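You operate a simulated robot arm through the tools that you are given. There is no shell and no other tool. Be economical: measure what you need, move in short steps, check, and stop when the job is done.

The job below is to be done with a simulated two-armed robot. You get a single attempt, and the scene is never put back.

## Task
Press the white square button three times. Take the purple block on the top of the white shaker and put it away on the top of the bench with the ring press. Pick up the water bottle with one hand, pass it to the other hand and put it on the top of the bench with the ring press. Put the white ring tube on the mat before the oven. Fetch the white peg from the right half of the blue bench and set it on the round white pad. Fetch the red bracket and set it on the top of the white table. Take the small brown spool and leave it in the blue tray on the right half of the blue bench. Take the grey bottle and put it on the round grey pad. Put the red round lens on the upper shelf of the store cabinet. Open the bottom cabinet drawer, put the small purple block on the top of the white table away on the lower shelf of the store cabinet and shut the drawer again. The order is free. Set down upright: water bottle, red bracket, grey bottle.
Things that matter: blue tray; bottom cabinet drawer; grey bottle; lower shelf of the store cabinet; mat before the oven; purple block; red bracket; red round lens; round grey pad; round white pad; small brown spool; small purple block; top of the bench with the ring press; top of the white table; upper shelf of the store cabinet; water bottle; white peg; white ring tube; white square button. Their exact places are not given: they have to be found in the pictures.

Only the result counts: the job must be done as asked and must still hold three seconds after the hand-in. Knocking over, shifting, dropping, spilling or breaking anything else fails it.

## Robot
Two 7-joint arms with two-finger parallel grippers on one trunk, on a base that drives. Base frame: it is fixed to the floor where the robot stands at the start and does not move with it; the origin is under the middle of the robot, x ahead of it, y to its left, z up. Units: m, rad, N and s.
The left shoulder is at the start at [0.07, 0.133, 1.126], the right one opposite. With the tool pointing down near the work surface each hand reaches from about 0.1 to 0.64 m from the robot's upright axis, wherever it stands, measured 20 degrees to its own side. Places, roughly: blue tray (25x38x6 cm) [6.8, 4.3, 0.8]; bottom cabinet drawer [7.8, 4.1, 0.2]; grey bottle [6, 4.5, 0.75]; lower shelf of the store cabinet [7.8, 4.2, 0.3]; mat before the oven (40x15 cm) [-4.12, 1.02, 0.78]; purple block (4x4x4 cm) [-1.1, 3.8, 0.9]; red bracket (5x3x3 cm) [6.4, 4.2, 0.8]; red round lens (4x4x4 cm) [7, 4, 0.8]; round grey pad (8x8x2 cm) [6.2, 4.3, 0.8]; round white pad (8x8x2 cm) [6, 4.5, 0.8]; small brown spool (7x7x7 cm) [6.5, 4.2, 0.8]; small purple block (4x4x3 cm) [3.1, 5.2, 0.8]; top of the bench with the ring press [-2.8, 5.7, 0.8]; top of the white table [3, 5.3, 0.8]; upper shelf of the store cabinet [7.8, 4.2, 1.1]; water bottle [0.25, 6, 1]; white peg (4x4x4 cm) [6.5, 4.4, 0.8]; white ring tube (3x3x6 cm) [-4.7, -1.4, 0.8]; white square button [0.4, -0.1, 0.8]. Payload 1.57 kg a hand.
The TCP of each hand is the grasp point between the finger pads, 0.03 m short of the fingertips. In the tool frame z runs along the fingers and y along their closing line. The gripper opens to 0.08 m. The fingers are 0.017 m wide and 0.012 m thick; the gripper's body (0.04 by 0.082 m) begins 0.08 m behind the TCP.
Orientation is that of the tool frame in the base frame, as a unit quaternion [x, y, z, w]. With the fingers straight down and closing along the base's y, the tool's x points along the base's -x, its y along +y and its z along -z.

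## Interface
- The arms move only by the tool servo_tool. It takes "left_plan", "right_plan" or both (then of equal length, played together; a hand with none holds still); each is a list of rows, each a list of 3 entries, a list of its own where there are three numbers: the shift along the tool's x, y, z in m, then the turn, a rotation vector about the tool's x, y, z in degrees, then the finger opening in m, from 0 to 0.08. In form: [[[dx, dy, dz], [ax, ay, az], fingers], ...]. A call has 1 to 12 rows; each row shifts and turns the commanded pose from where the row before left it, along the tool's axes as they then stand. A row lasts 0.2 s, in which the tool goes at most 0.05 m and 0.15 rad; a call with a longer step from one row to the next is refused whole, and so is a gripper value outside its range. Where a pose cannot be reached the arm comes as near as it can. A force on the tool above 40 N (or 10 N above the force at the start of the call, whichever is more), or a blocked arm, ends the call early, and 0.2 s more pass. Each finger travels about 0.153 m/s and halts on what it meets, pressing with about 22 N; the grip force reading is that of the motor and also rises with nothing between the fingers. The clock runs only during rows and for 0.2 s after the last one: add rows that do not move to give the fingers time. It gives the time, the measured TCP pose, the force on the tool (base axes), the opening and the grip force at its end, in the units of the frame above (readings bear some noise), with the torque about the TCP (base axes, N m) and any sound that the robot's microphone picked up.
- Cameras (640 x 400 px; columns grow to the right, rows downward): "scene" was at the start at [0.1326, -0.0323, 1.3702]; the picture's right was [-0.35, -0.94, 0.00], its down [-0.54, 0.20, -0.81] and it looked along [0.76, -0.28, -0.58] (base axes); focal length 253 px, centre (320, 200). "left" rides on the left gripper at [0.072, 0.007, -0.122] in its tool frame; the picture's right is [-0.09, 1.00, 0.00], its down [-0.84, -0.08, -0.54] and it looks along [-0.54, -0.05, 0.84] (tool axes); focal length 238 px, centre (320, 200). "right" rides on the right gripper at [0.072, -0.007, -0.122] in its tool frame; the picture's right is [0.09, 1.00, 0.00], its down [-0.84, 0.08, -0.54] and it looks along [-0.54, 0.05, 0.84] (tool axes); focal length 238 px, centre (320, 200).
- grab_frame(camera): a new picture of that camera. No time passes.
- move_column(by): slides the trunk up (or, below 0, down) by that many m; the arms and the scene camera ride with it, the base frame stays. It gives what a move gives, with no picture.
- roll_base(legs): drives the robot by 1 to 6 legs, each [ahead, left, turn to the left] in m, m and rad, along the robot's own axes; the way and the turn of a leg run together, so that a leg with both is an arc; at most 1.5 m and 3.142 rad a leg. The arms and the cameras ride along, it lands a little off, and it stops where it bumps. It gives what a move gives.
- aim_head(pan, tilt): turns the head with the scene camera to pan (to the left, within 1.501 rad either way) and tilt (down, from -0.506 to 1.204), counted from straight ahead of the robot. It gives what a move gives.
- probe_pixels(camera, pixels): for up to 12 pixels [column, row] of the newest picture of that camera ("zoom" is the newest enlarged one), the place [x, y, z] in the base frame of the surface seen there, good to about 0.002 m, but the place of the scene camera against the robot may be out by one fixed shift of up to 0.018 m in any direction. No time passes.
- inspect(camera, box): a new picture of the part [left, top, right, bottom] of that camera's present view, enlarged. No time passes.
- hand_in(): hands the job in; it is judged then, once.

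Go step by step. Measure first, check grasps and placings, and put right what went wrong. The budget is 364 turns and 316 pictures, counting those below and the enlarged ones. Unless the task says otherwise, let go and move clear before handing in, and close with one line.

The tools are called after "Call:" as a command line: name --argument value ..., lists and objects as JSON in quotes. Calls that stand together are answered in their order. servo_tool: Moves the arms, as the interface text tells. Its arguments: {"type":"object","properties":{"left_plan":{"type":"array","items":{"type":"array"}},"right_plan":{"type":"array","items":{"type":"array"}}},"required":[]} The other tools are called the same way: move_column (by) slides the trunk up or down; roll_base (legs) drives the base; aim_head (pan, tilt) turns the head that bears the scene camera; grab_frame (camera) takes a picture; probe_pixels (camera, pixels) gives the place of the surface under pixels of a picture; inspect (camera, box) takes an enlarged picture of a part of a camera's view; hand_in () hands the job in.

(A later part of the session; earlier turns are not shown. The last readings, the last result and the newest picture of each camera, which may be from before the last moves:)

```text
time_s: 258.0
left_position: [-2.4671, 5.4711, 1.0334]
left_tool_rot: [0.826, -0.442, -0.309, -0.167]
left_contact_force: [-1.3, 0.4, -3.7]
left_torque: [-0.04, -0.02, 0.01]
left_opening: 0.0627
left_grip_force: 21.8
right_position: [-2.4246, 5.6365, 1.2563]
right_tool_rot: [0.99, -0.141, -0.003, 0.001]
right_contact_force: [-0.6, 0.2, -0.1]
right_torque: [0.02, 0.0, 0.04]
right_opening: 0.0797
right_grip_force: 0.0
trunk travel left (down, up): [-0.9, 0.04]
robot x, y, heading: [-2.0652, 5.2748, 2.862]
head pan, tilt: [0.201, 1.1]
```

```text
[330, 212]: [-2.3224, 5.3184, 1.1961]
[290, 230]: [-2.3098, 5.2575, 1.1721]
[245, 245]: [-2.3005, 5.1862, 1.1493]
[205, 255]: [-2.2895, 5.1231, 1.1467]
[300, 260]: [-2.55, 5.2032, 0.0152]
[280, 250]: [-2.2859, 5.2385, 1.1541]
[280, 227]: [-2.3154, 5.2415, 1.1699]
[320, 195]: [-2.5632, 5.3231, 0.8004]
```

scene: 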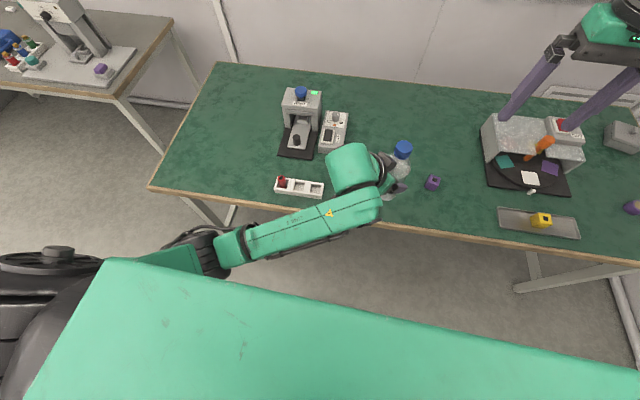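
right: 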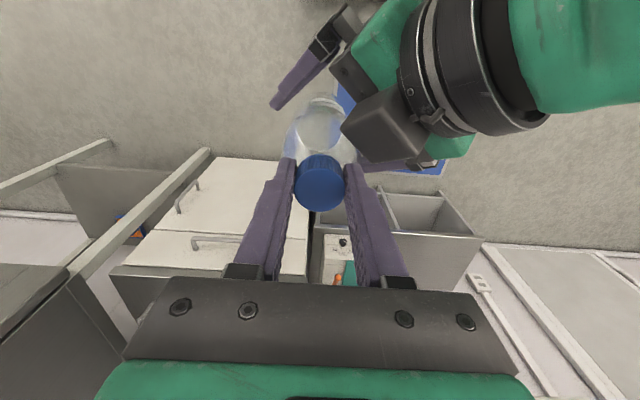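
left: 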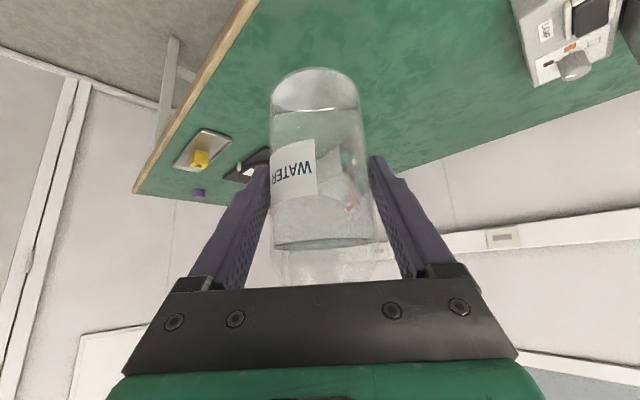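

Forearm stays ~0.1 m above the bench after lowering. Advance 0.09, lower trunk 0.185.

Call:
roll_base --legs '[[0.085, 0, 0]]'

Call:
move_column --by -0.18

Call:
grab_frame --camera "scene"

Call:
grab_frame --camera "left"

```text
time_s: 259.1
left_position: [-2.5417, 5.4935, 1.0359]
left_tool_rot: [0.825, -0.442, -0.312, -0.167]
left_contact_force: [0.7, 0.4, -3.4]
left_torque: [-0.04, -0.01, 0.02]
left_opening: 0.0626
left_grip_force: 22.0
right_position: [-2.499, 5.659, 1.2592]
right_tool_rot: [0.99, -0.14, -0.005, 0.001]
right_contact_force: [-0.2, 0.0, -0.3]
right_torque: [-0.02, 0.07, -0.01]
right_opening: 0.0799
right_grip_force: 0.1
trunk travel left (down, up): [-0.9, 0.04]
robot x, y, heading: [-2.1427, 5.2989, 2.857]
head pan, tilt: [0.201, 1.1]
```

```text
time_s: 261.1
left_position: [-2.5464, 5.4937, 0.8539]
left_tool_rot: [0.826, -0.441, -0.309, -0.167]
left_contact_force: [0.6, 0.0, -3.6]
left_torque: [-0.04, 0.0, -0.01]
left_opening: 0.0626
left_grip_force: 22.0
right_position: [-2.5054, 5.6606, 1.0773]
right_tool_rot: [0.99, -0.14, -0.003, 0.001]
right_contact_force: [-1.1, 0.8, -0.4]
right_torque: [-0.02, -0.01, 0.0]
right_opening: 0.0803
right_grip_force: 0.1
trunk travel left (down, up): [-0.72, 0.22]
robot x, y, heading: [-2.1423, 5.294, 2.862]
head pan, tilt: [0.201, 1.1]
```

```text
230 pictures are left
```

scene: 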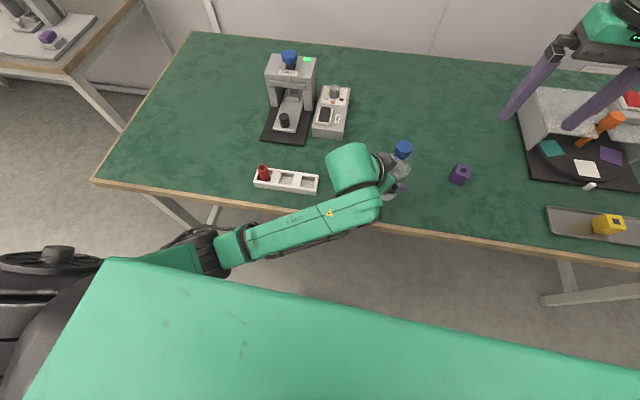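

```text
229 pictures are left
```

left: 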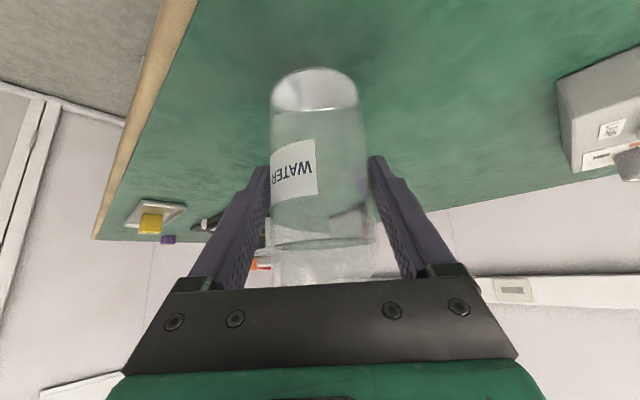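

Call:
move_column --by -0.017

Call:
move_column --by -0.004

```text
time_s: 261.7
left_position: [-2.5476, 5.4954, 0.8378]
left_tool_rot: [0.826, -0.441, -0.309, -0.166]
left_contact_force: [-0.6, 0.4, -3.7]
left_torque: [-0.02, -0.05, 0.02]
left_opening: 0.0627
left_grip_force: 21.9
right_position: [-2.5065, 5.6596, 1.0591]
right_tool_rot: [0.99, -0.14, -0.003, 0.001]
right_contact_force: [-0.3, 0.3, 0.1]
right_torque: [0.01, -0.01, 0.04]
right_opening: 0.0801
right_grip_force: 0.1
trunk travel left (down, up): [-0.703, 0.237]
robot x, y, heading: [-2.1454, 5.2962, 2.863]
head pan, tilt: [0.201, 1.1]
```

```text
time_s: 262.2
left_position: [-2.5471, 5.4951, 0.8331]
left_tool_rot: [0.826, -0.441, -0.31, -0.166]
left_contact_force: [-0.6, 0.9, -2.6]
left_torque: [-0.01, 0.01, -0.02]
left_opening: 0.0625
left_grip_force: 21.7
right_position: [-2.5059, 5.6603, 1.0567]
right_tool_rot: [0.99, -0.14, -0.003, 0.001]
right_contact_force: [0.3, -0.2, 0.3]
right_torque: [-0.02, 0.01, -0.01]
right_opening: 0.08
right_grip_force: 0.0
trunk travel left (down, up): [-0.699, 0.241]
robot x, y, heading: [-2.1438, 5.297, 2.862]
head pan, tilt: [0.201, 1.1]
```

Call:
move_column --by -0.003

```text
time_s: 262.8
left_position: [-2.5473, 5.4947, 0.8331]
left_tool_rot: [0.825, -0.441, -0.313, -0.167]
left_contact_force: [-0.9, -1.3, 10.9]
left_torque: [-0.15, 0.39, 0.12]
left_opening: 0.0625
left_grip_force: 21.7
right_position: [-2.5053, 5.6595, 1.0529]
right_tool_rot: [0.99, -0.14, -0.005, 0.002]
right_contact_force: [0.7, 0.4, 0.5]
right_torque: [0.01, 0.03, 0.02]
right_opening: 0.0803
right_grip_force: 0.0
trunk travel left (down, up): [-0.696, 0.244]
robot x, y, heading: [-2.1436, 5.2989, 2.859]
head pan, tilt: [0.201, 1.1]
```

Bottle stands (reaction 11 N). Ease 2 mm, open, retract along the tool.

Call:
move_column --by 0.002

Call:
servo_tool --left_plan '[[[0, 0, 0], [0, 0, 0], 0.065], [[0, 0, 0], [0, 0, 0], 0.07], [[0, 0, 0], [0, 0, 0], 0.08], [[0, 0, -0.02], [0, 0, 0], 0.08], [[0, 0, -0.03], [0, 0, 0], 0.08], [[0, 0, -0.04], [0, 0, 0], 0.08], [[0, 0, -0.04], [0, 0, 0], 0.08], [[0, 0, -0.02], [0, 0, 0], 0.08], [[0, 0, 0], [0, 0, 0], 0.08]]'

Call:
grab_frame --camera "scene"

Call:
grab_frame --camera "left"

```text
time_s: 263.3
left_position: [-2.5463, 5.4952, 0.8318]
left_tool_rot: [0.826, -0.441, -0.31, -0.166]
left_contact_force: [-3.3, 0.6, 8.0]
left_torque: [0.22, 0.47, 0.03]
left_opening: 0.0627
left_grip_force: 22.1
right_position: [-2.5041, 5.6596, 1.0554]
right_tool_rot: [0.99, -0.14, -0.004, 0.001]
right_contact_force: [-0.2, -0.2, 0.1]
right_torque: [0.03, 0.01, 0.02]
right_opening: 0.08
right_grip_force: 0.1
trunk travel left (down, up): [-0.698, 0.242]
robot x, y, heading: [-2.1419, 5.2945, 2.859]
head pan, tilt: [0.201, 1.1]
```

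```text
time_s: 265.3
left_position: [-2.4928, 5.4116, 0.9446]
left_tool_rot: [0.826, -0.441, -0.309, -0.166]
left_contact_force: [0.5, 0.4, 0.4]
left_torque: [0.02, -0.01, -0.01]
left_opening: 0.0802
left_grip_force: 0.1
right_position: [-2.5057, 5.6588, 1.0544]
right_tool_rot: [0.99, -0.141, -0.003, 0.002]
right_contact_force: [0.5, -0.7, 0.1]
right_torque: [0.03, 0.02, 0.0]
right_opening: 0.0799
right_grip_force: 0.0
trunk travel left (down, up): [-0.698, 0.242]
robot x, y, heading: [-2.1425, 5.2955, 2.864]
head pan, tilt: [0.201, 1.1]
```

```text
228 pictures are left
```

scene: 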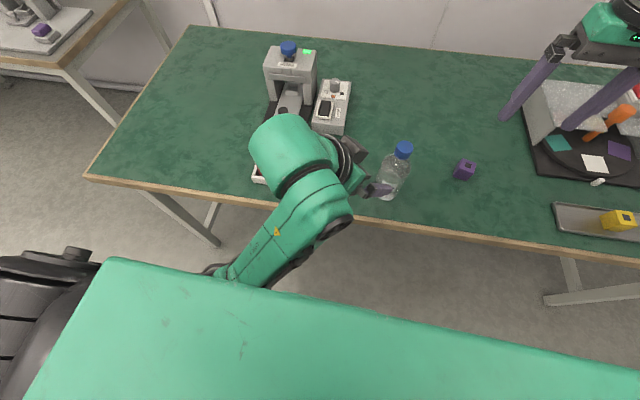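

```text
227 pictures are left
```

left: 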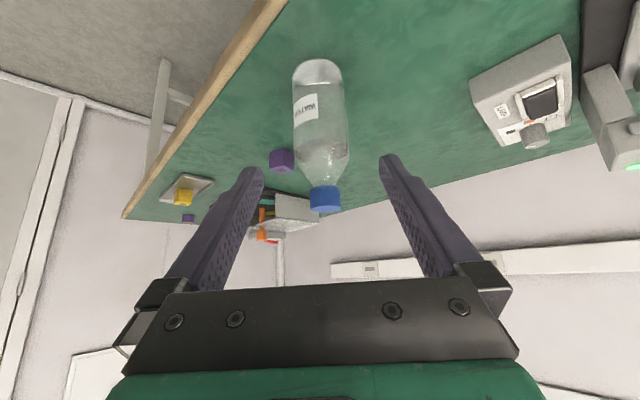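

Bottle stands upright. Back off and restore the left hand's orientation.

Call:
roll_base --legs '[[-0.5, 0, 0]]'

Call:
servo_tool --left_plan '[[[0, 0, 0], [0, 7.5, 0], 0.08], [[0, 0, 0], [0, 7.5, 0], 0.08], [[0, 0, 0], [0, 7.5, 0], 0.08], [[0, 0, 0], [0, 7.5, 0], 0.08], [[0, 0, 0], [0, 7.5, 0], 0.08], [[0, 0, 0], [0, 7.5, 0], 0.08], [[0, 0, 0], [0, 0, -8], 0.08], [[0, 0, 0], [0, 0, -8], 0.08], [[0, 0, 0], [0, 0, -8], 0.08], [[0, 0, 0], [0, 0, -8], 0.08], [[0, 0, 0], [0, 0, -8], 0.08], [[0, 0, 0], [0, 0, 0], 0.08]]'

Call:
grab_frame --camera "scene"

```text
time_s: 268.2
left_position: [-2.0096, 5.2741, 0.9456]
left_tool_rot: [0.824, -0.444, -0.309, -0.168]
left_contact_force: [0.5, 0.5, -0.8]
left_torque: [0.03, -0.03, 0.0]
left_opening: 0.08
left_grip_force: 0.0
right_position: [-2.0236, 5.5214, 1.055]
right_tool_rot: [0.99, -0.143, -0.004, 0.001]
right_contact_force: [-0.1, 0.3, -1.1]
right_torque: [0.01, -0.02, -0.01]
right_opening: 0.08
right_grip_force: 0.1
trunk travel left (down, up): [-0.698, 0.242]
robot x, y, heading: [-1.6605, 5.1572, 2.856]
head pan, tilt: [0.201, 1.1]
```

```text
time_s: 270.8
left_position: [-2.0099, 5.2731, 0.944]
left_tool_rot: [0.989, -0.144, 0.024, 0.025]
left_contact_force: [0.1, -0.2, -0.6]
left_torque: [0.0, 0.0, 0.0]
left_opening: 0.0799
left_grip_force: 0.0
right_position: [-2.0224, 5.5214, 1.0556]
right_tool_rot: [0.99, -0.143, -0.003, 0.002]
right_contact_force: [-0.3, 0.7, 0.1]
right_torque: [0.02, 0.01, 0.0]
right_opening: 0.08
right_grip_force: 0.1
trunk travel left (down, up): [-0.698, 0.242]
robot x, y, heading: [-1.6594, 5.157, 2.851]
head pan, tilt: [0.201, 1.1]
```

```text
226 pictures are left
```

scene: 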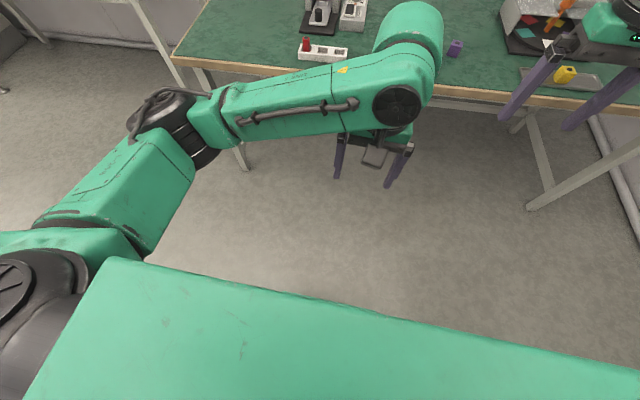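

Spread the left hand out and up, then turn to face east and look along the route.

Call:
servo_tool --left_plan '[[[0, 0.03, -0.03], [0, 0, 0], 0.08], [[0, 0.03, -0.03], [0, 0, 0], 0.08], [[0, 0.03, -0.03], [0, 0, 0], 0.08], [[0, 0.03, -0.02], [0, 0, 0], 0.08], [[0, 0, 0], [0, 0, 0], 0.08]]'

Call:
roll_base --legs '[[0, 0, -2.85], [1.2, 0, 0]]'

Call:
aim_head --pan 0 --tilt 0.35

Call:
grab_frame --camera "scene"

```text
time_s: 272.0
left_position: [-2.0482, 5.1657, 1.0618]
left_tool_rot: [0.989, -0.145, 0.024, 0.026]
left_contact_force: [0.2, -0.8, 0.3]
left_torque: [-0.04, -0.04, 0.0]
left_opening: 0.0797
left_grip_force: 0.1
right_position: [-2.0225, 5.5214, 1.055]
right_tool_rot: [0.99, -0.143, -0.003, 0.002]
right_contact_force: [0.0, -0.3, 0.1]
right_torque: [-0.02, 0.02, -0.03]
right_opening: 0.08
right_grip_force: 0.0
trunk travel left (down, up): [-0.698, 0.242]
robot x, y, heading: [-1.664, 5.1591, 2.856]
head pan, tilt: [0.201, 1.1]
```

```text
time_s: 284.7
left_position: [-0.0958, 5.3332, 1.0598]
left_tool_rot: [-0.025, 0.999, 0.021, -0.027]
left_contact_force: [1.0, 0.8, -0.6]
left_torque: [0.0, -0.01, 0.04]
left_opening: 0.08
left_grip_force: 0.1
right_position: [-0.0029, 4.9891, 1.0558]
right_tool_rot: [-0.026, 1.0, 0.001, 0.003]
right_contact_force: [0.1, 0.2, 0.2]
right_torque: [-0.03, -0.02, -0.01]
right_opening: 0.0797
right_grip_force: 0.1
trunk travel left (down, up): [-0.698, 0.242]
robot x, y, heading: [-0.4637, 5.215, 0.054]
head pan, tilt: [0.201, 1.1]
```

```text
time_s: 285.8
left_position: [-0.0966, 5.3331, 1.0596]
left_tool_rot: [-0.025, 0.999, 0.02, -0.027]
left_contact_force: [-0.1, 0.0, 0.3]
left_torque: [-0.04, -0.01, 0.0]
left_opening: 0.0799
left_grip_force: 0.0
right_position: [-0.003, 4.9901, 1.055]
right_tool_rot: [-0.026, 1.0, 0.002, 0.003]
right_contact_force: [0.0, -0.1, 0.2]
right_torque: [-0.05, -0.01, -0.02]
right_opening: 0.0801
right_grip_force: 0.0
trunk travel left (down, up): [-0.698, 0.242]
robot x, y, heading: [-0.4625, 5.2141, 0.054]
head pan, tilt: [0.0, 0.351]
```

```text
225 pictures are left
```

scene: 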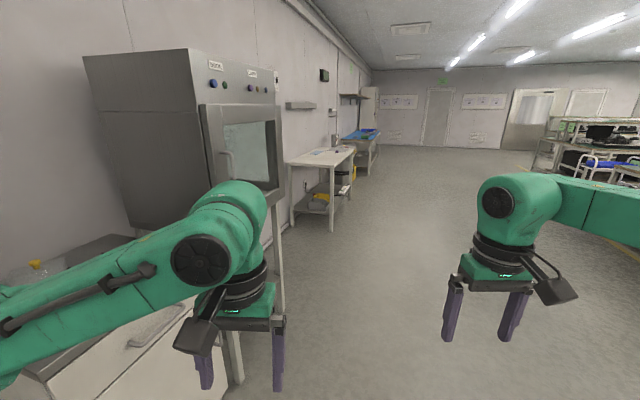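

Call:
probe_pixels --camera "scene" --pixels '[[290, 162], [325, 165], [354, 148], [332, 228], [352, 195], [280, 290], [375, 140], [375, 165], [240, 300], [520, 155], [320, 152]]'

Call:
servo_tool --left_plan '[[[0, 0, 0], [2.35, -3.15, 0], 0.08], [[0, 0, 0], [0, 0, 0], 0.08]]'

Call:
inspect --camera "scene" --box '[270, 100, 430, 200]'

```text
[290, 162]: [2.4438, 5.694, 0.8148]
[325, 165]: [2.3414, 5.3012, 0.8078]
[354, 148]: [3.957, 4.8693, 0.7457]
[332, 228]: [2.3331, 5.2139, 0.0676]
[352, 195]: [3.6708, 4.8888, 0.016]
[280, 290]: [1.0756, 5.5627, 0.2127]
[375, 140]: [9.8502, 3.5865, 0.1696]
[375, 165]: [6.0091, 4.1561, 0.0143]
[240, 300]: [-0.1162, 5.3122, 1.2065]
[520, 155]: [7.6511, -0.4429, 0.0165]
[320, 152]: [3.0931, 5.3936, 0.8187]
```

```text
time_s: 286.4
left_position: [-0.0942, 5.333, 1.0615]
left_tool_rot: [-0.023, 1.0, 0.001, 0.002]
left_contact_force: [0.0, 0.4, 0.4]
left_torque: [-0.02, -0.01, -0.01]
left_opening: 0.08
left_grip_force: 0.1
right_position: [-0.0012, 4.989, 1.0544]
right_tool_rot: [-0.026, 1.0, 0.003, 0.002]
right_contact_force: [-0.5, -0.4, 0.1]
right_torque: [0.02, 0.02, 0.02]
right_opening: 0.0801
right_grip_force: 0.1
trunk travel left (down, up): [-0.698, 0.242]
robot x, y, heading: [-0.4608, 5.2116, 0.054]
head pan, tilt: [0.0, 0.351]
```

```text
4.00 times, centred on (350, 150) of scene
```

zoom: 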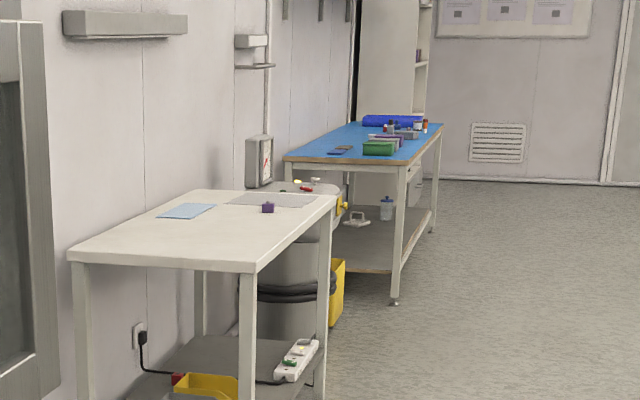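

Drive along to about (2.8,4.5) and turn to face the white table.

Call:
roll_base --legs '[[0.75, -0.3, 0], [0.75, -0.27, 0], [0.9, -0.2, 0], [0.8, -0.12, 0], [0, 0, 1.264]]'

Call:
aim_head --pan 0 --tilt 0.55

Call:
grab_frame --camera "scene"

```text
time_s: 306.2
left_position: [2.7798, 4.8522, 1.0613]
left_tool_rot: [-0.617, 0.787, 0.002, 0.001]
left_contact_force: [-0.5, 0.1, -0.2]
left_torque: [-0.05, 0.0, -0.03]
left_opening: 0.0802
left_grip_force: 0.0
right_position: [3.1352, 4.8437, 1.055]
right_tool_rot: [-0.618, 0.786, 0.003, 0.001]
right_contact_force: [-0.4, 0.0, 0.0]
right_torque: [0.0, 0.0, -0.03]
right_opening: 0.0798
right_grip_force: 0.0
trunk travel left (down, up): [-0.698, 0.242]
robot x, y, heading: [2.7883, 4.4681, 1.335]
head pan, tilt: [0.0, 0.351]
```

```text
time_s: 306.9
left_position: [2.7796, 4.8536, 1.0592]
left_tool_rot: [-0.618, 0.786, 0.001, 0.0]
left_contact_force: [0.2, 0.0, -0.2]
left_torque: [-0.01, -0.01, -0.01]
left_opening: 0.0798
left_grip_force: 0.1
right_position: [3.1353, 4.8439, 1.0543]
right_tool_rot: [-0.618, 0.786, 0.002, 0.001]
right_contact_force: [-0.4, 0.2, -0.1]
right_torque: [0.0, 0.01, -0.02]
right_opening: 0.0799
right_grip_force: 0.1
trunk travel left (down, up): [-0.698, 0.242]
robot x, y, heading: [2.787, 4.4668, 1.329]
head pan, tilt: [0.0, 0.55]
```

```text
223 pictures are left
```

scene: 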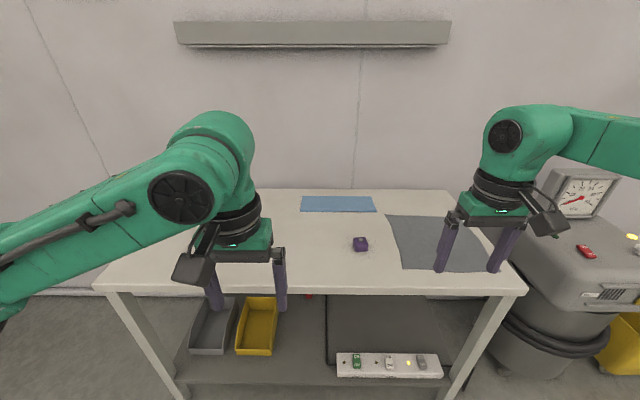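

Call:
inspect --camera "scene" --box '[320, 220, 400, 270]'

Call:
probe_pixels --camera "scene" --pixels '[[360, 241], [360, 250], [330, 260], [330, 290], [450, 292], [400, 240], [300, 190]]'

```text
8.00 times, centred on (360, 245) of scene
```

zoom: 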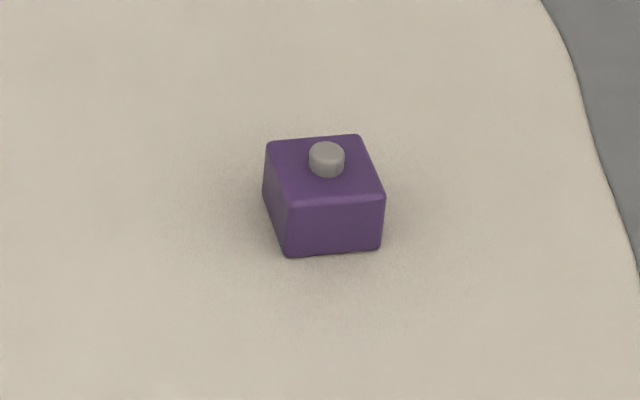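

```text
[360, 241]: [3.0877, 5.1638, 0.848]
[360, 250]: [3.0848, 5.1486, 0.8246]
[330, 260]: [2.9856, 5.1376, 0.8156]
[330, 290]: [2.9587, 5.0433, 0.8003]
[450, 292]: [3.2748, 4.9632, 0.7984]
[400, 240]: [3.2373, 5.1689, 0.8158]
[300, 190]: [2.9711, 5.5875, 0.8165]
```

Call:
roll_base --legs '[[0.29, 0.05, 0]]'

Call:
grab_frame --camera "right"

```text
time_s: 309.0
left_position: [2.7975, 5.142, 1.0611]
left_tool_rot: [-0.616, 0.787, 0.002, 0.0]
left_contact_force: [0.2, -1.0, 0.6]
left_torque: [0.02, 0.03, -0.02]
left_opening: 0.08
left_grip_force: 0.0
right_position: [3.1537, 5.1344, 1.0557]
right_tool_rot: [-0.619, 0.786, 0.004, 0.002]
right_contact_force: [0.6, -0.2, -0.2]
right_torque: [0.0, 0.05, 0.04]
right_opening: 0.0801
right_grip_force: 0.0
trunk travel left (down, up): [-0.698, 0.242]
robot x, y, heading: [2.8073, 4.7578, 1.335]
head pan, tilt: [0.0, 0.55]
```

```text
221 pictures are left
```

right: 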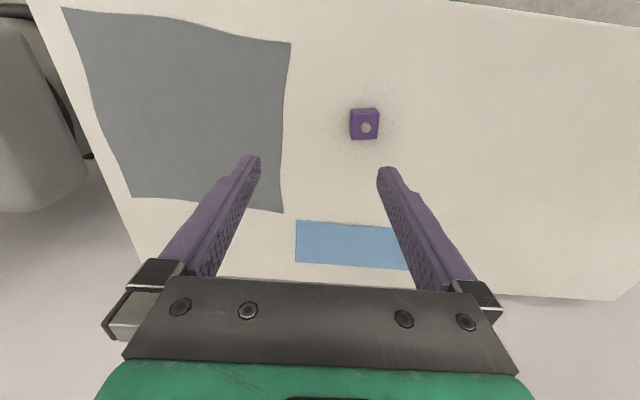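

Call:
inspect --camera "right" --box '[325, 100, 405, 150]'

Call:
probe_pixels --camera "zoom" --pixels '[[320, 205], [210, 155], [425, 135], [440, 290], [230, 305], [310, 105], [320, 360]]'

```text
8.00 times, centred on (365, 125) of right
```

zoom: 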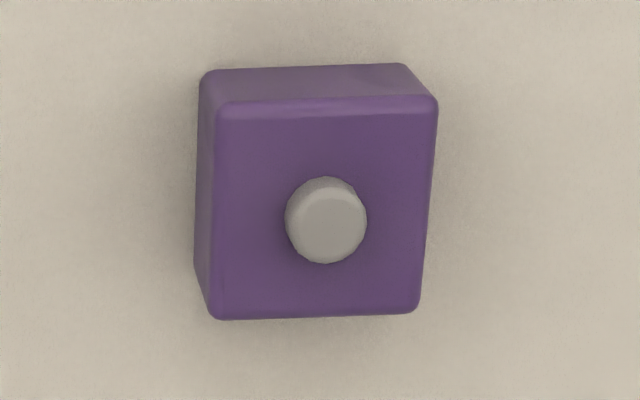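

```text
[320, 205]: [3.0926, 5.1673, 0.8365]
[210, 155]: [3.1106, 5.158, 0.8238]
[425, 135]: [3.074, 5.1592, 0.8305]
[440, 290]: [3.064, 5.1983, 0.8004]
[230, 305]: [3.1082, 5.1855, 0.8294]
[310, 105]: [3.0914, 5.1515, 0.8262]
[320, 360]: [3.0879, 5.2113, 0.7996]
```

Block centre (3.0915,5.1705), top 0.830, aligned with the tool. Move above.

Call:
servo_tool --right_plan '[[[-0.0103, 0.0345, 0], [0, 0, 0], 0.08], [[-0.0103, 0.0345, 0], [0, 0, 0], 0.08], [[0, 0, 0.0464], [0, 0, 0], 0.08], [[0, 0, 0.0464], [0, 0, 0], 0.08], [[0, 0, 0.0464], [0, 0, 0], 0.08], [[0, 0, 0.0464], [0, 0, 0], 0.08], [[0, 0, 0], [0, 0, 0], 0.08]]'

Call:
grab_frame --camera "right"

```text
time_s: 310.6
left_position: [2.7975, 5.1436, 1.0601]
left_tool_rot: [-0.617, 0.787, 0.002, 0.001]
left_contact_force: [-0.2, 0.8, -0.2]
left_torque: [0.05, 0.0, -0.01]
left_opening: 0.0801
left_grip_force: 0.0
right_position: [3.0923, 5.1717, 0.8675]
right_tool_rot: [-0.618, 0.786, 0.004, 0.001]
right_contact_force: [-0.5, -0.9, -0.3]
right_torque: [0.04, 0.0, -0.01]
right_opening: 0.0802
right_grip_force: 0.1
trunk travel left (down, up): [-0.698, 0.242]
robot x, y, heading: [2.8051, 4.7542, 1.335]
head pan, tilt: [0.0, 0.55]
```

```text
219 pictures are left
```

right: 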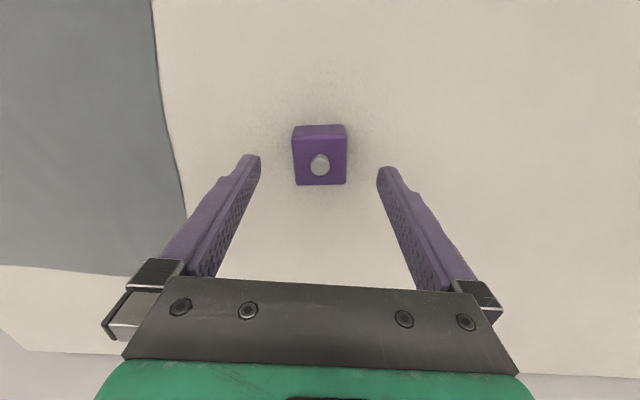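

Call:
servo_tool --right_plan '[[[0, 0, 0.016], [0, 0, 0], 0.08], [[0, 0, 0.016], [0, 0, 0], 0.08], [[0, 0, 0], [0, 0, 0], 0.04], [[0, 0, 0], [0, 0, 0], 0], [[0, 0, 0], [0, 0, 0], 0], [[0, 0, -0.03], [0, 0, 0], 0], [[0, 0, -0.045], [0, 0, 0], 0], [[0, 0, -0.045], [0, 0, 0], 0], [[0, 0, -0.045], [0, 0, 0], 0], [[0, 0, -0.045], [0, 0, 0], 0], [[0.04, -0.04, 0], [0, 0, 0], 0], [[0, 0, 0], [0, 0, 0], 0]]'

Call:
grab_frame --camera "right"

```text
refused: row 11 steps farther than a row can; nothing moved
```

```text
218 pictures are left
```

right: 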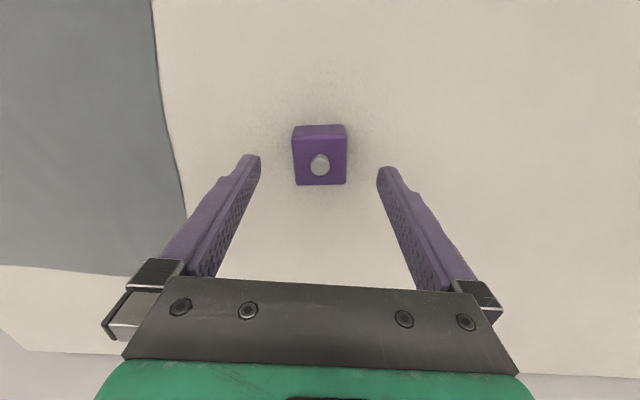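

Call:
servo_tool --right_plan '[[[0, 0, 0.016], [0, 0, 0], 0.08], [[0, 0, 0.016], [0, 0, 0], 0.08], [[0, 0, 0], [0, 0, 0], 0.04], [[0, 0, 0], [0, 0, 0], 0], [[0, 0, 0], [0, 0, 0], 0], [[0, 0, -0.03], [0, 0, 0], 0], [[0, 0, -0.045], [0, 0, 0], 0], [[0, 0, -0.045], [0, 0, 0], 0], [[0, 0, -0.045], [0, 0, 0], 0], [[0, 0, -0.045], [0, 0, 0], 0], [[0.03, -0.03, 0], [0, 0, 0], 0], [[0, 0, 0], [0, 0, 0], 0]]'

Call:
grab_frame --camera "right"

```text
time_s: 313.2
left_position: [2.7974, 5.1442, 1.0593]
left_tool_rot: [-0.617, 0.787, 0.0, 0.001]
left_contact_force: [-0.1, 0.7, 0.3]
left_torque: [0.0, 0.02, -0.01]
left_opening: 0.0802
left_grip_force: 0.1
right_position: [3.1134, 5.1392, 1.0449]
right_tool_rot: [-0.619, 0.785, 0.003, 0.001]
right_contact_force: [1.0, 1.1, -0.1]
right_torque: [-0.02, -0.04, 0.0]
right_opening: 0.0392
right_grip_force: 21.9
trunk travel left (down, up): [-0.698, 0.242]
robot x, y, heading: [2.8054, 4.7569, 1.332]
head pan, tilt: [0.0, 0.55]
```

```text
217 pictures are left
```

right: 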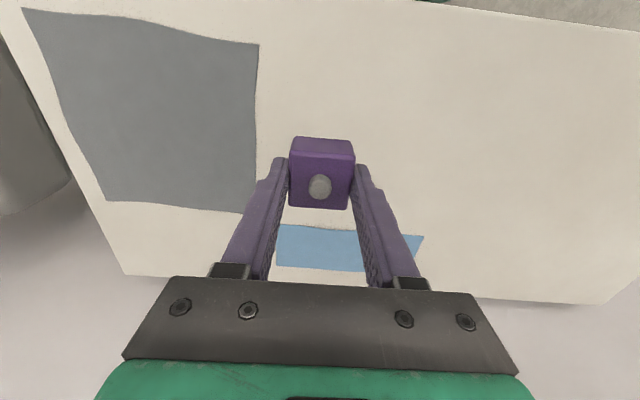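

Holding (0.039). Back off, turn along the wall and drive east to view the blue bench.

Call:
roll_base --legs '[[-0.6, 0, 0], [0, 0, -1.58], [1.2, 0, 0], [1.2, 0, 0], [0.6, 0, 0]]'

Call:
aim_head --pan 0.4 --tilt 0.35

Call:
grab_frame --camera "scene"

```text
time_s: 334.9
left_position: [5.9929, 3.4878, 1.0609]
left_tool_rot: [0.113, 0.994, 0.001, 0.001]
left_contact_force: [0.3, 0.1, 0.4]
left_torque: [0.04, -0.01, 0.0]
left_opening: 0.08
left_grip_force: 0.0
right_position: [5.9913, 3.1709, 1.0461]
right_tool_rot: [0.111, 0.994, 0.002, 0.004]
right_contact_force: [0.3, 0.4, -0.6]
right_torque: [0.0, -0.02, 0.01]
right_opening: 0.0395
right_grip_force: 21.8
trunk travel left (down, up): [-0.698, 0.242]
robot x, y, heading: [5.606, 3.4719, -0.225]
head pan, tilt: [0.0, 0.55]
```

```text
time_s: 335.8
left_position: [5.9924, 3.4878, 1.0606]
left_tool_rot: [0.112, 0.994, 0.001, 0.001]
left_contact_force: [-0.4, -0.1, 0.0]
left_torque: [-0.01, 0.03, -0.01]
left_opening: 0.0801
left_grip_force: 0.0
right_position: [5.9914, 3.1722, 1.0461]
right_tool_rot: [0.111, 0.994, 0.002, 0.003]
right_contact_force: [0.6, -0.1, 0.3]
right_torque: [-0.02, -0.03, 0.01]
right_opening: 0.039
right_grip_force: 21.7
trunk travel left (down, up): [-0.698, 0.242]
robot x, y, heading: [5.6066, 3.4728, -0.218]
head pan, tilt: [0.4, 0.351]
```

```text
216 pictures are left
```

scene: 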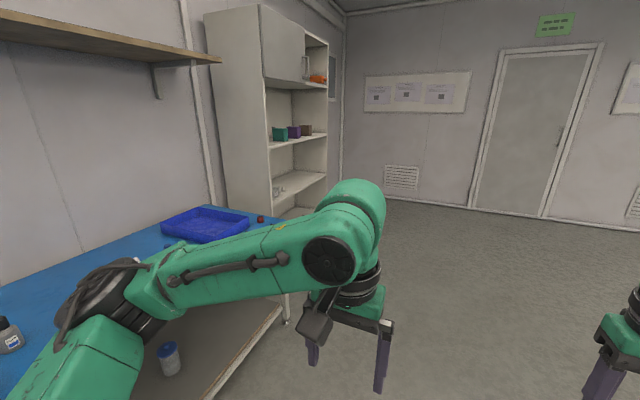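

Call:
roll_base --legs '[[1.0, -0.1, 0], [0.85, -0.05, 0], [0, 0, 1.54]]'

Call:
aim_head --pan 0 --tilt 0.35

Call:
grab_frame --camera "scene"

```text
time_s: 348.8
left_position: [7.402, 3.2938, 1.0607]
left_tool_rot: [-0.593, 0.805, 0.0, 0.001]
left_contact_force: [-0.4, -0.3, 0.2]
left_torque: [0.02, 0.01, -0.01]
left_opening: 0.08
left_grip_force: 0.0
right_position: [7.7157, 3.2689, 1.0456]
right_tool_rot: [-0.594, 0.805, 0.004, 0.0]
right_contact_force: [-0.9, 0.2, 0.1]
right_torque: [0.02, -0.02, -0.03]
right_opening: 0.0392
right_grip_force: 21.7
trunk travel left (down, up): [-0.698, 0.242]
robot x, y, heading: [7.3884, 2.9058, 1.275]
head pan, tilt: [0.4, 0.351]
```

```text
time_s: 349.7
left_position: [7.4022, 3.2934, 1.0604]
left_tool_rot: [-0.593, 0.805, 0.001, 0.001]
left_contact_force: [0.4, -0.4, 0.6]
left_torque: [-0.01, -0.03, 0.04]
left_opening: 0.08
left_grip_force: 0.0
right_position: [7.7169, 3.2684, 1.0451]
right_tool_rot: [-0.594, 0.804, 0.003, 0.001]
right_contact_force: [-0.1, 0.1, -0.8]
right_torque: [0.02, 0.03, 0.01]
right_opening: 0.0394
right_grip_force: 21.9
trunk travel left (down, up): [-0.698, 0.242]
robot x, y, heading: [7.3889, 2.9063, 1.273]
head pan, tilt: [0.0, 0.351]
```

```text
215 pictures are left
```

scene: 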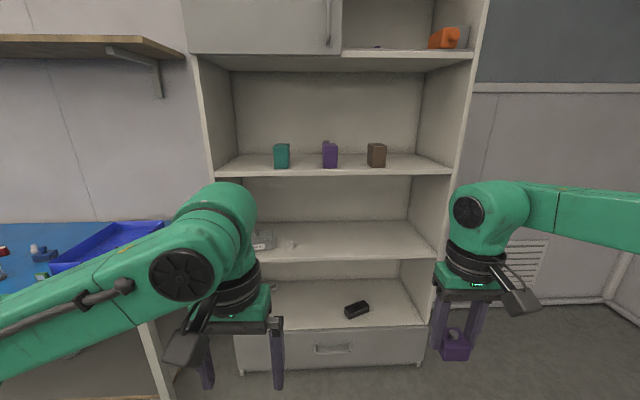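

Call:
probe_pixels --camera "scene" --pixels '[[330, 300], [330, 322], [333, 350], [300, 358], [330, 240], [330, 258], [300, 170], [360, 160], [260, 330], [410, 340], [355, 310], [345, 355]]'

Call:
inspect --camera "scene" --box '[220, 270, 440, 390]'

```text
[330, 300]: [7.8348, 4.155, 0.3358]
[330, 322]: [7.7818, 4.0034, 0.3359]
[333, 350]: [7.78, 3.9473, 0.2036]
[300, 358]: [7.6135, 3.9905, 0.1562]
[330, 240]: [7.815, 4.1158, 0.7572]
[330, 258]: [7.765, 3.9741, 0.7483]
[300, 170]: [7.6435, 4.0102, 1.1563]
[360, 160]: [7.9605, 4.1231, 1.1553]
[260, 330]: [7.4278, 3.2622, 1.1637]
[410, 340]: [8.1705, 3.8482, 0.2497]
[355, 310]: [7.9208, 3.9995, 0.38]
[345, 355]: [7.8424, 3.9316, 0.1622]
```

```text
2.91 times, centred on (330, 330) of scene
```

zoom: 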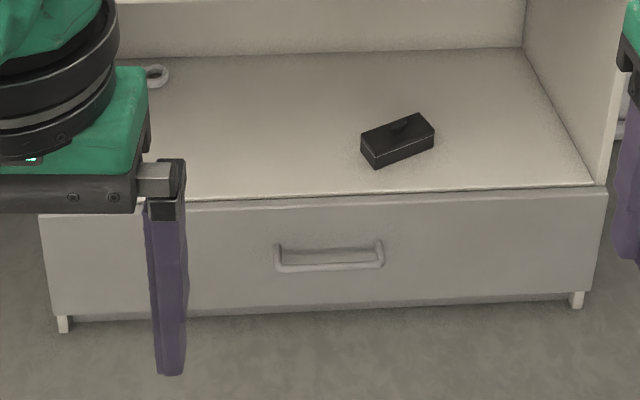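

Drawer handle is near (7.78,3.947,0.19); lower shelf z≈0.32, upper shelf ≈1.14. Drive up and lower the trunk by 0.5.

Call:
roll_base --legs '[[0, 0, 0.045], [0.5, -0.24, 0]]'

Call:
move_column --by -0.5

Call:
aim_head --pan 0 --tilt 0.6

Call:
grab_frame --camera "scene"

Call:
grab_frame --camera "left"

```text
time_s: 353.3
left_position: [7.7415, 3.7152, 1.0603]
left_tool_rot: [-0.611, 0.792, 0.002, 0.001]
left_contact_force: [-0.4, 0.2, 0.0]
left_torque: [0.01, -0.03, 0.0]
left_opening: 0.08
left_grip_force: 0.1
right_position: [8.0586, 3.7063, 1.0457]
right_tool_rot: [-0.613, 0.79, 0.004, 0.002]
right_contact_force: [-0.3, 0.1, -0.7]
right_torque: [0.0, -0.01, 0.0]
right_opening: 0.0394
right_grip_force: 21.9
trunk travel left (down, up): [-0.698, 0.242]
robot x, y, heading: [7.7466, 3.3296, 1.314]
head pan, tilt: [0.0, 0.351]
```

```text
refused: -0.5 is not a number from -0.4 to 0.4
```

```text
time_s: 354.1
left_position: [7.7427, 3.7173, 1.0598]
left_tool_rot: [-0.612, 0.791, 0.001, 0.001]
left_contact_force: [0.6, -0.6, 0.3]
left_torque: [0.01, 0.02, 0.0]
left_opening: 0.08
left_grip_force: 0.1
right_position: [8.0577, 3.7061, 1.0456]
right_tool_rot: [-0.613, 0.79, 0.004, 0.001]
right_contact_force: [0.1, 0.3, -0.1]
right_torque: [-0.05, 0.03, -0.02]
right_opening: 0.0392
right_grip_force: 22.1
trunk travel left (down, up): [-0.698, 0.242]
robot x, y, heading: [7.747, 3.3293, 1.321]
head pan, tilt: [0.0, 0.6]
```

```text
213 pictures are left
```

scene: 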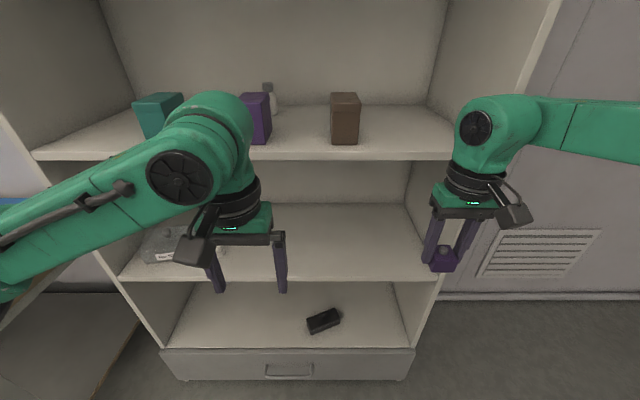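

```text
212 pictures are left
```

left: 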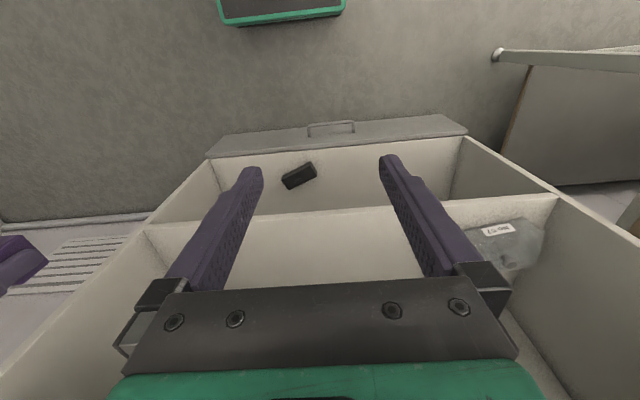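

Call:
probe_pixels --camera "scene" --pixels '[[10, 200], [80, 265], [60, 300], [30, 350], [110, 300], [130, 340], [20, 290], [60, 225], [130, 180], [160, 350], [290, 368], [310, 371]]'

Call:
aim_head --pan 0.9 --tilt 0.7

Call:
grab_frame --camera "scene"

```text
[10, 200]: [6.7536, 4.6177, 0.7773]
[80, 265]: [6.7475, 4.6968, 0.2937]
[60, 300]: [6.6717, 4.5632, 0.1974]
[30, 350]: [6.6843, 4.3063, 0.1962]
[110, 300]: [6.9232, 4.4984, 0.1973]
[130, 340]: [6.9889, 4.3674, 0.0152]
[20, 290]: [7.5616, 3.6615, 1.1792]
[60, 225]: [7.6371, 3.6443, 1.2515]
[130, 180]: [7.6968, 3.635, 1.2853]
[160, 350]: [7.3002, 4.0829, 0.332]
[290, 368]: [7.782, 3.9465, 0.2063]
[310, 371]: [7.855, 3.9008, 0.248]
```

```text
time_s: 355.3
left_position: [7.7431, 3.7159, 1.06]
left_tool_rot: [-0.611, 0.791, 0.001, -0.001]
left_contact_force: [0.0, 0.7, 0.2]
left_torque: [0.01, -0.03, -0.03]
left_opening: 0.08
left_grip_force: 0.1
right_position: [8.0578, 3.706, 1.0466]
right_tool_rot: [-0.613, 0.79, 0.004, 0.001]
right_contact_force: [-0.1, -0.1, -0.8]
right_torque: [0.03, -0.01, -0.01]
right_opening: 0.0394
right_grip_force: 22.2
trunk travel left (down, up): [-0.698, 0.242]
robot x, y, heading: [7.7507, 3.329, 1.312]
head pan, tilt: [0.901, 0.7]
```

```text
211 pictures are left
```

scene: 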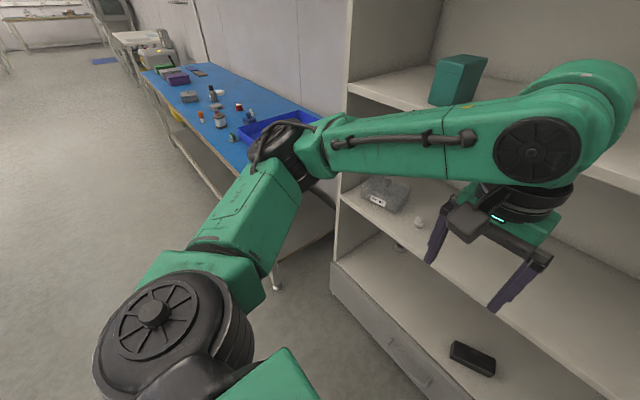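

Call:
probe_pixels --camera "scene" --pixels '[[275, 155], [225, 175], [245, 195], [310, 130], [277, 285], [300, 190], [210, 165], [250, 230], [335, 265], [340, 190]]'

```text
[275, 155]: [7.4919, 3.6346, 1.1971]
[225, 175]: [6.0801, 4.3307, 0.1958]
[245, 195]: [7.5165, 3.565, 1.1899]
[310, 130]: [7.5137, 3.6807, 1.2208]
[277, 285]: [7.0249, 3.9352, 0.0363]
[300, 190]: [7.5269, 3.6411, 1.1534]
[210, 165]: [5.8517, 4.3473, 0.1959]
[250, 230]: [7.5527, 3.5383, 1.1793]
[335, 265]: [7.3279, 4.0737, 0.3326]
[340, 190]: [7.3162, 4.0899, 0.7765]
```

Elbow is clear of the bench by ~0.4 m. Lower the trunk in two steps.

Call:
move_column --by -0.4

Call:
aim_head --pan 0 --tilt 0.7

Call:
grab_frame --camera "scene"

Call:
grab_frame --camera "left"

```text
time_s: 359.1
left_position: [7.743, 3.7165, 0.6611]
left_tool_rot: [-0.612, 0.791, 0.001, 0.0]
left_contact_force: [-0.3, 0.4, -0.2]
left_torque: [0.03, -0.02, -0.02]
left_opening: 0.0799
left_grip_force: 0.0
right_position: [8.0582, 3.7066, 0.6458]
right_tool_rot: [-0.614, 0.79, 0.003, 0.001]
right_contact_force: [-0.2, 0.1, -0.5]
right_torque: [-0.01, 0.02, 0.0]
right_opening: 0.0393
right_grip_force: 22.2
trunk travel left (down, up): [-0.298, 0.642]
robot x, y, heading: [7.7485, 3.3281, 1.323]
head pan, tilt: [0.901, 0.7]
```

```text
time_s: 360.3
left_position: [7.7436, 3.7162, 0.6609]
left_tool_rot: [-0.612, 0.791, 0.001, 0.001]
left_contact_force: [0.6, -0.1, 0.8]
left_torque: [0.01, 0.0, 0.04]
left_opening: 0.08
left_grip_force: 0.1
right_position: [8.0581, 3.7082, 0.6464]
right_tool_rot: [-0.614, 0.789, 0.004, 0.0]
right_contact_force: [-0.4, 0.1, -0.8]
right_torque: [0.0, -0.01, 0.0]
right_opening: 0.0392
right_grip_force: 21.9
trunk travel left (down, up): [-0.298, 0.642]
robot x, y, heading: [7.7507, 3.3314, 1.32]
head pan, tilt: [0.0, 0.7]
```

```text
210 pictures are left
```

scene: 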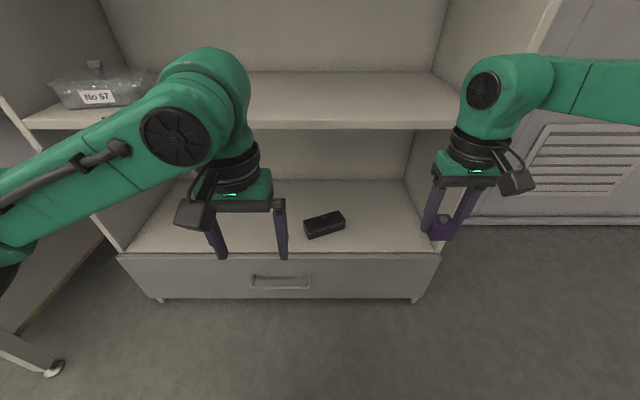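

```text
209 pictures are left
```

left: 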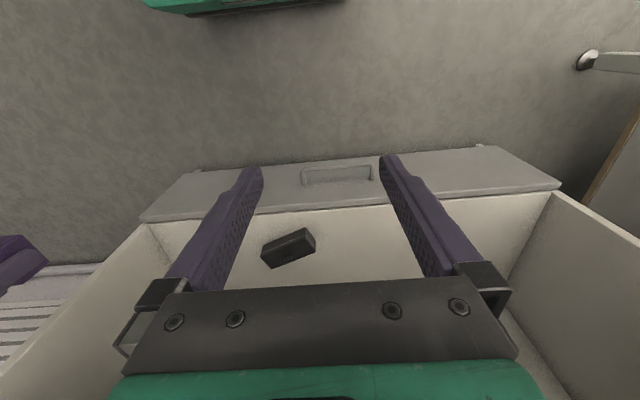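

Call:
inspect --camera "left" --box '[290, 145, 386, 205]'

Call:
inspect --camera "scene" --box '[230, 260, 326, 320]'

Call:
probe_pixels --camera "left" --pixels '[[337, 165], [305, 169], [368, 163], [337, 180], [337, 195], [304, 182], [371, 176]]'

```text
6.67 times, centred on (338, 175) of left
```

zoom: 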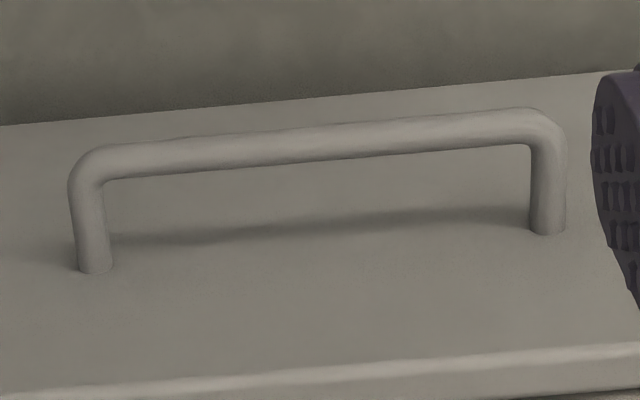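

```text
6.67 times, centred on (278, 290) of scene
```

zoom: 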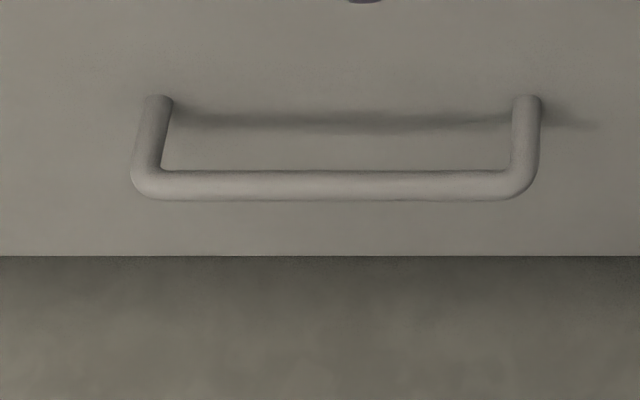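

```text
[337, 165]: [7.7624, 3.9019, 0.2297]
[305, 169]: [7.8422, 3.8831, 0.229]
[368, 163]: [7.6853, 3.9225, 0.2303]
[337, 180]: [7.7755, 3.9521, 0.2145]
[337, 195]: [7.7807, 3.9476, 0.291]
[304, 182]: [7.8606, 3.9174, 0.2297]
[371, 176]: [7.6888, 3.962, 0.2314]
```

The bar handle: centre (7.764,3.903), z≈0.225, ~45 mm off the drawer face. I'll yaw the left hand 90° so its fingers straddle the bar, retract the right a bit.

Call:
servo_tool --left_plan '[[[0, 0, 0], [0, 0, 8.2], 0.08], [[0, 0, 0], [0, 0, 8.2], 0.08], [[0, 0, 0], [0, 0, 8.2], 0.08], [[0, 0, 0], [0, 0, 8.2], 0.08], [[0, 0, 0], [0, 0, 8.2], 0.08], [[0, 0, 0], [0, 0, 8.2], 0.08], [[0, 0, 0], [0, 0, 8.2], 0.05], [[0, 0, 0], [0, 0, 8.2], 0.05], [[0, 0, 0], [0, 0, 8.2], 0.05], [[0, 0, 0], [0, 0, 8.2], 0.05], [[0, 0, 0], [0, 0, 8.0], 0.05], [[0, 0, 0], [0, 0, 0], 0.05]]' --right_plan '[[[0.02, 0, 0], [0, 0, 0], 0], [[0.02, 0, 0], [0, 0, 0], 0], [[0.02, 0, 0], [0, 0, 0], 0], [[0.02, 0, 0], [0, 0, 0], 0], [[0, 0, 0], [0, 0, 0], 0], [[0, 0, 0], [0, 0, 0], 0], [[0, 0, 0], [0, 0, 0], 0], [[0, 0, 0], [0, 0, 0], 0], [[0, 0, 0], [0, 0, 0], 0], [[0, 0, 0], [0, 0, 0], 0], [[0, 0, 0], [0, 0, 0], 0], [[0, 0, 0], [0, 0, 0], 0]]'

Call:
grab_frame --camera "left"

Call:
grab_frame --camera "scene"

```text
time_s: 362.9
left_position: [7.7425, 3.7141, 0.6603]
left_tool_rot: [0.129, 0.992, 0.001, 0.0]
left_contact_force: [-0.2, 0.4, 0.4]
left_torque: [0.01, 0.07, -0.01]
left_opening: 0.05
left_grip_force: 0.0
right_position: [8.0387, 3.6289, 0.6464]
right_tool_rot: [-0.614, 0.789, 0.002, 0.001]
right_contact_force: [-0.2, -0.1, -0.4]
right_torque: [0.01, -0.02, -0.02]
right_opening: 0.0392
right_grip_force: 22.0
trunk travel left (down, up): [-0.298, 0.642]
robot x, y, heading: [7.7479, 3.3297, 1.324]
head pan, tilt: [0.0, 0.7]
```

```text
206 pictures are left
```

left: 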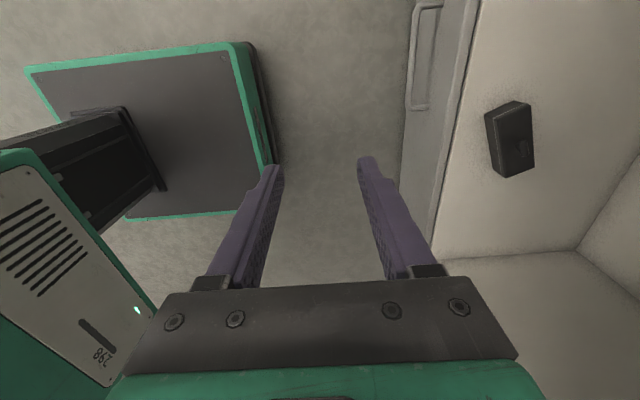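

```text
205 pictures are left
```

scene: 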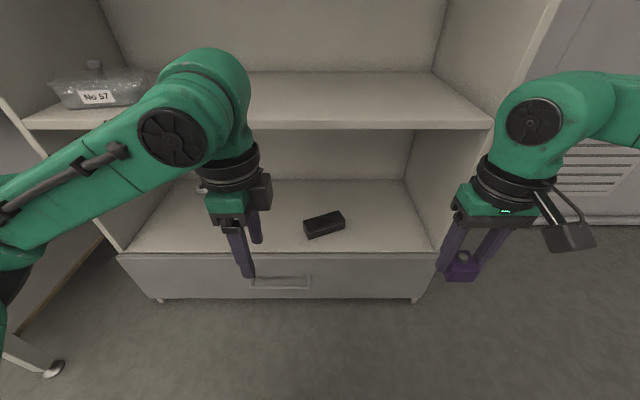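

Left camera now shows my own base plate (corner ~(262,160)); measure it to know clearances.

Call:
probe_pixels --camera "left" --pixels '[[235, 60], [262, 160], [180, 130], [245, 120], [270, 100], [420, 60], [412, 100], [430, 60], [422, 8]]'

```text
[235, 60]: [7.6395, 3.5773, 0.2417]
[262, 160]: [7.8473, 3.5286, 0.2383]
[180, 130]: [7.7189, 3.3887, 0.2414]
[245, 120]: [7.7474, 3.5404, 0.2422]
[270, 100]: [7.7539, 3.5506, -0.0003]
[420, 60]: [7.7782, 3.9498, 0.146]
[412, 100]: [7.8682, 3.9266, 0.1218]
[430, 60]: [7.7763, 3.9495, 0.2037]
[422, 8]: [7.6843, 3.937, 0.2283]
```

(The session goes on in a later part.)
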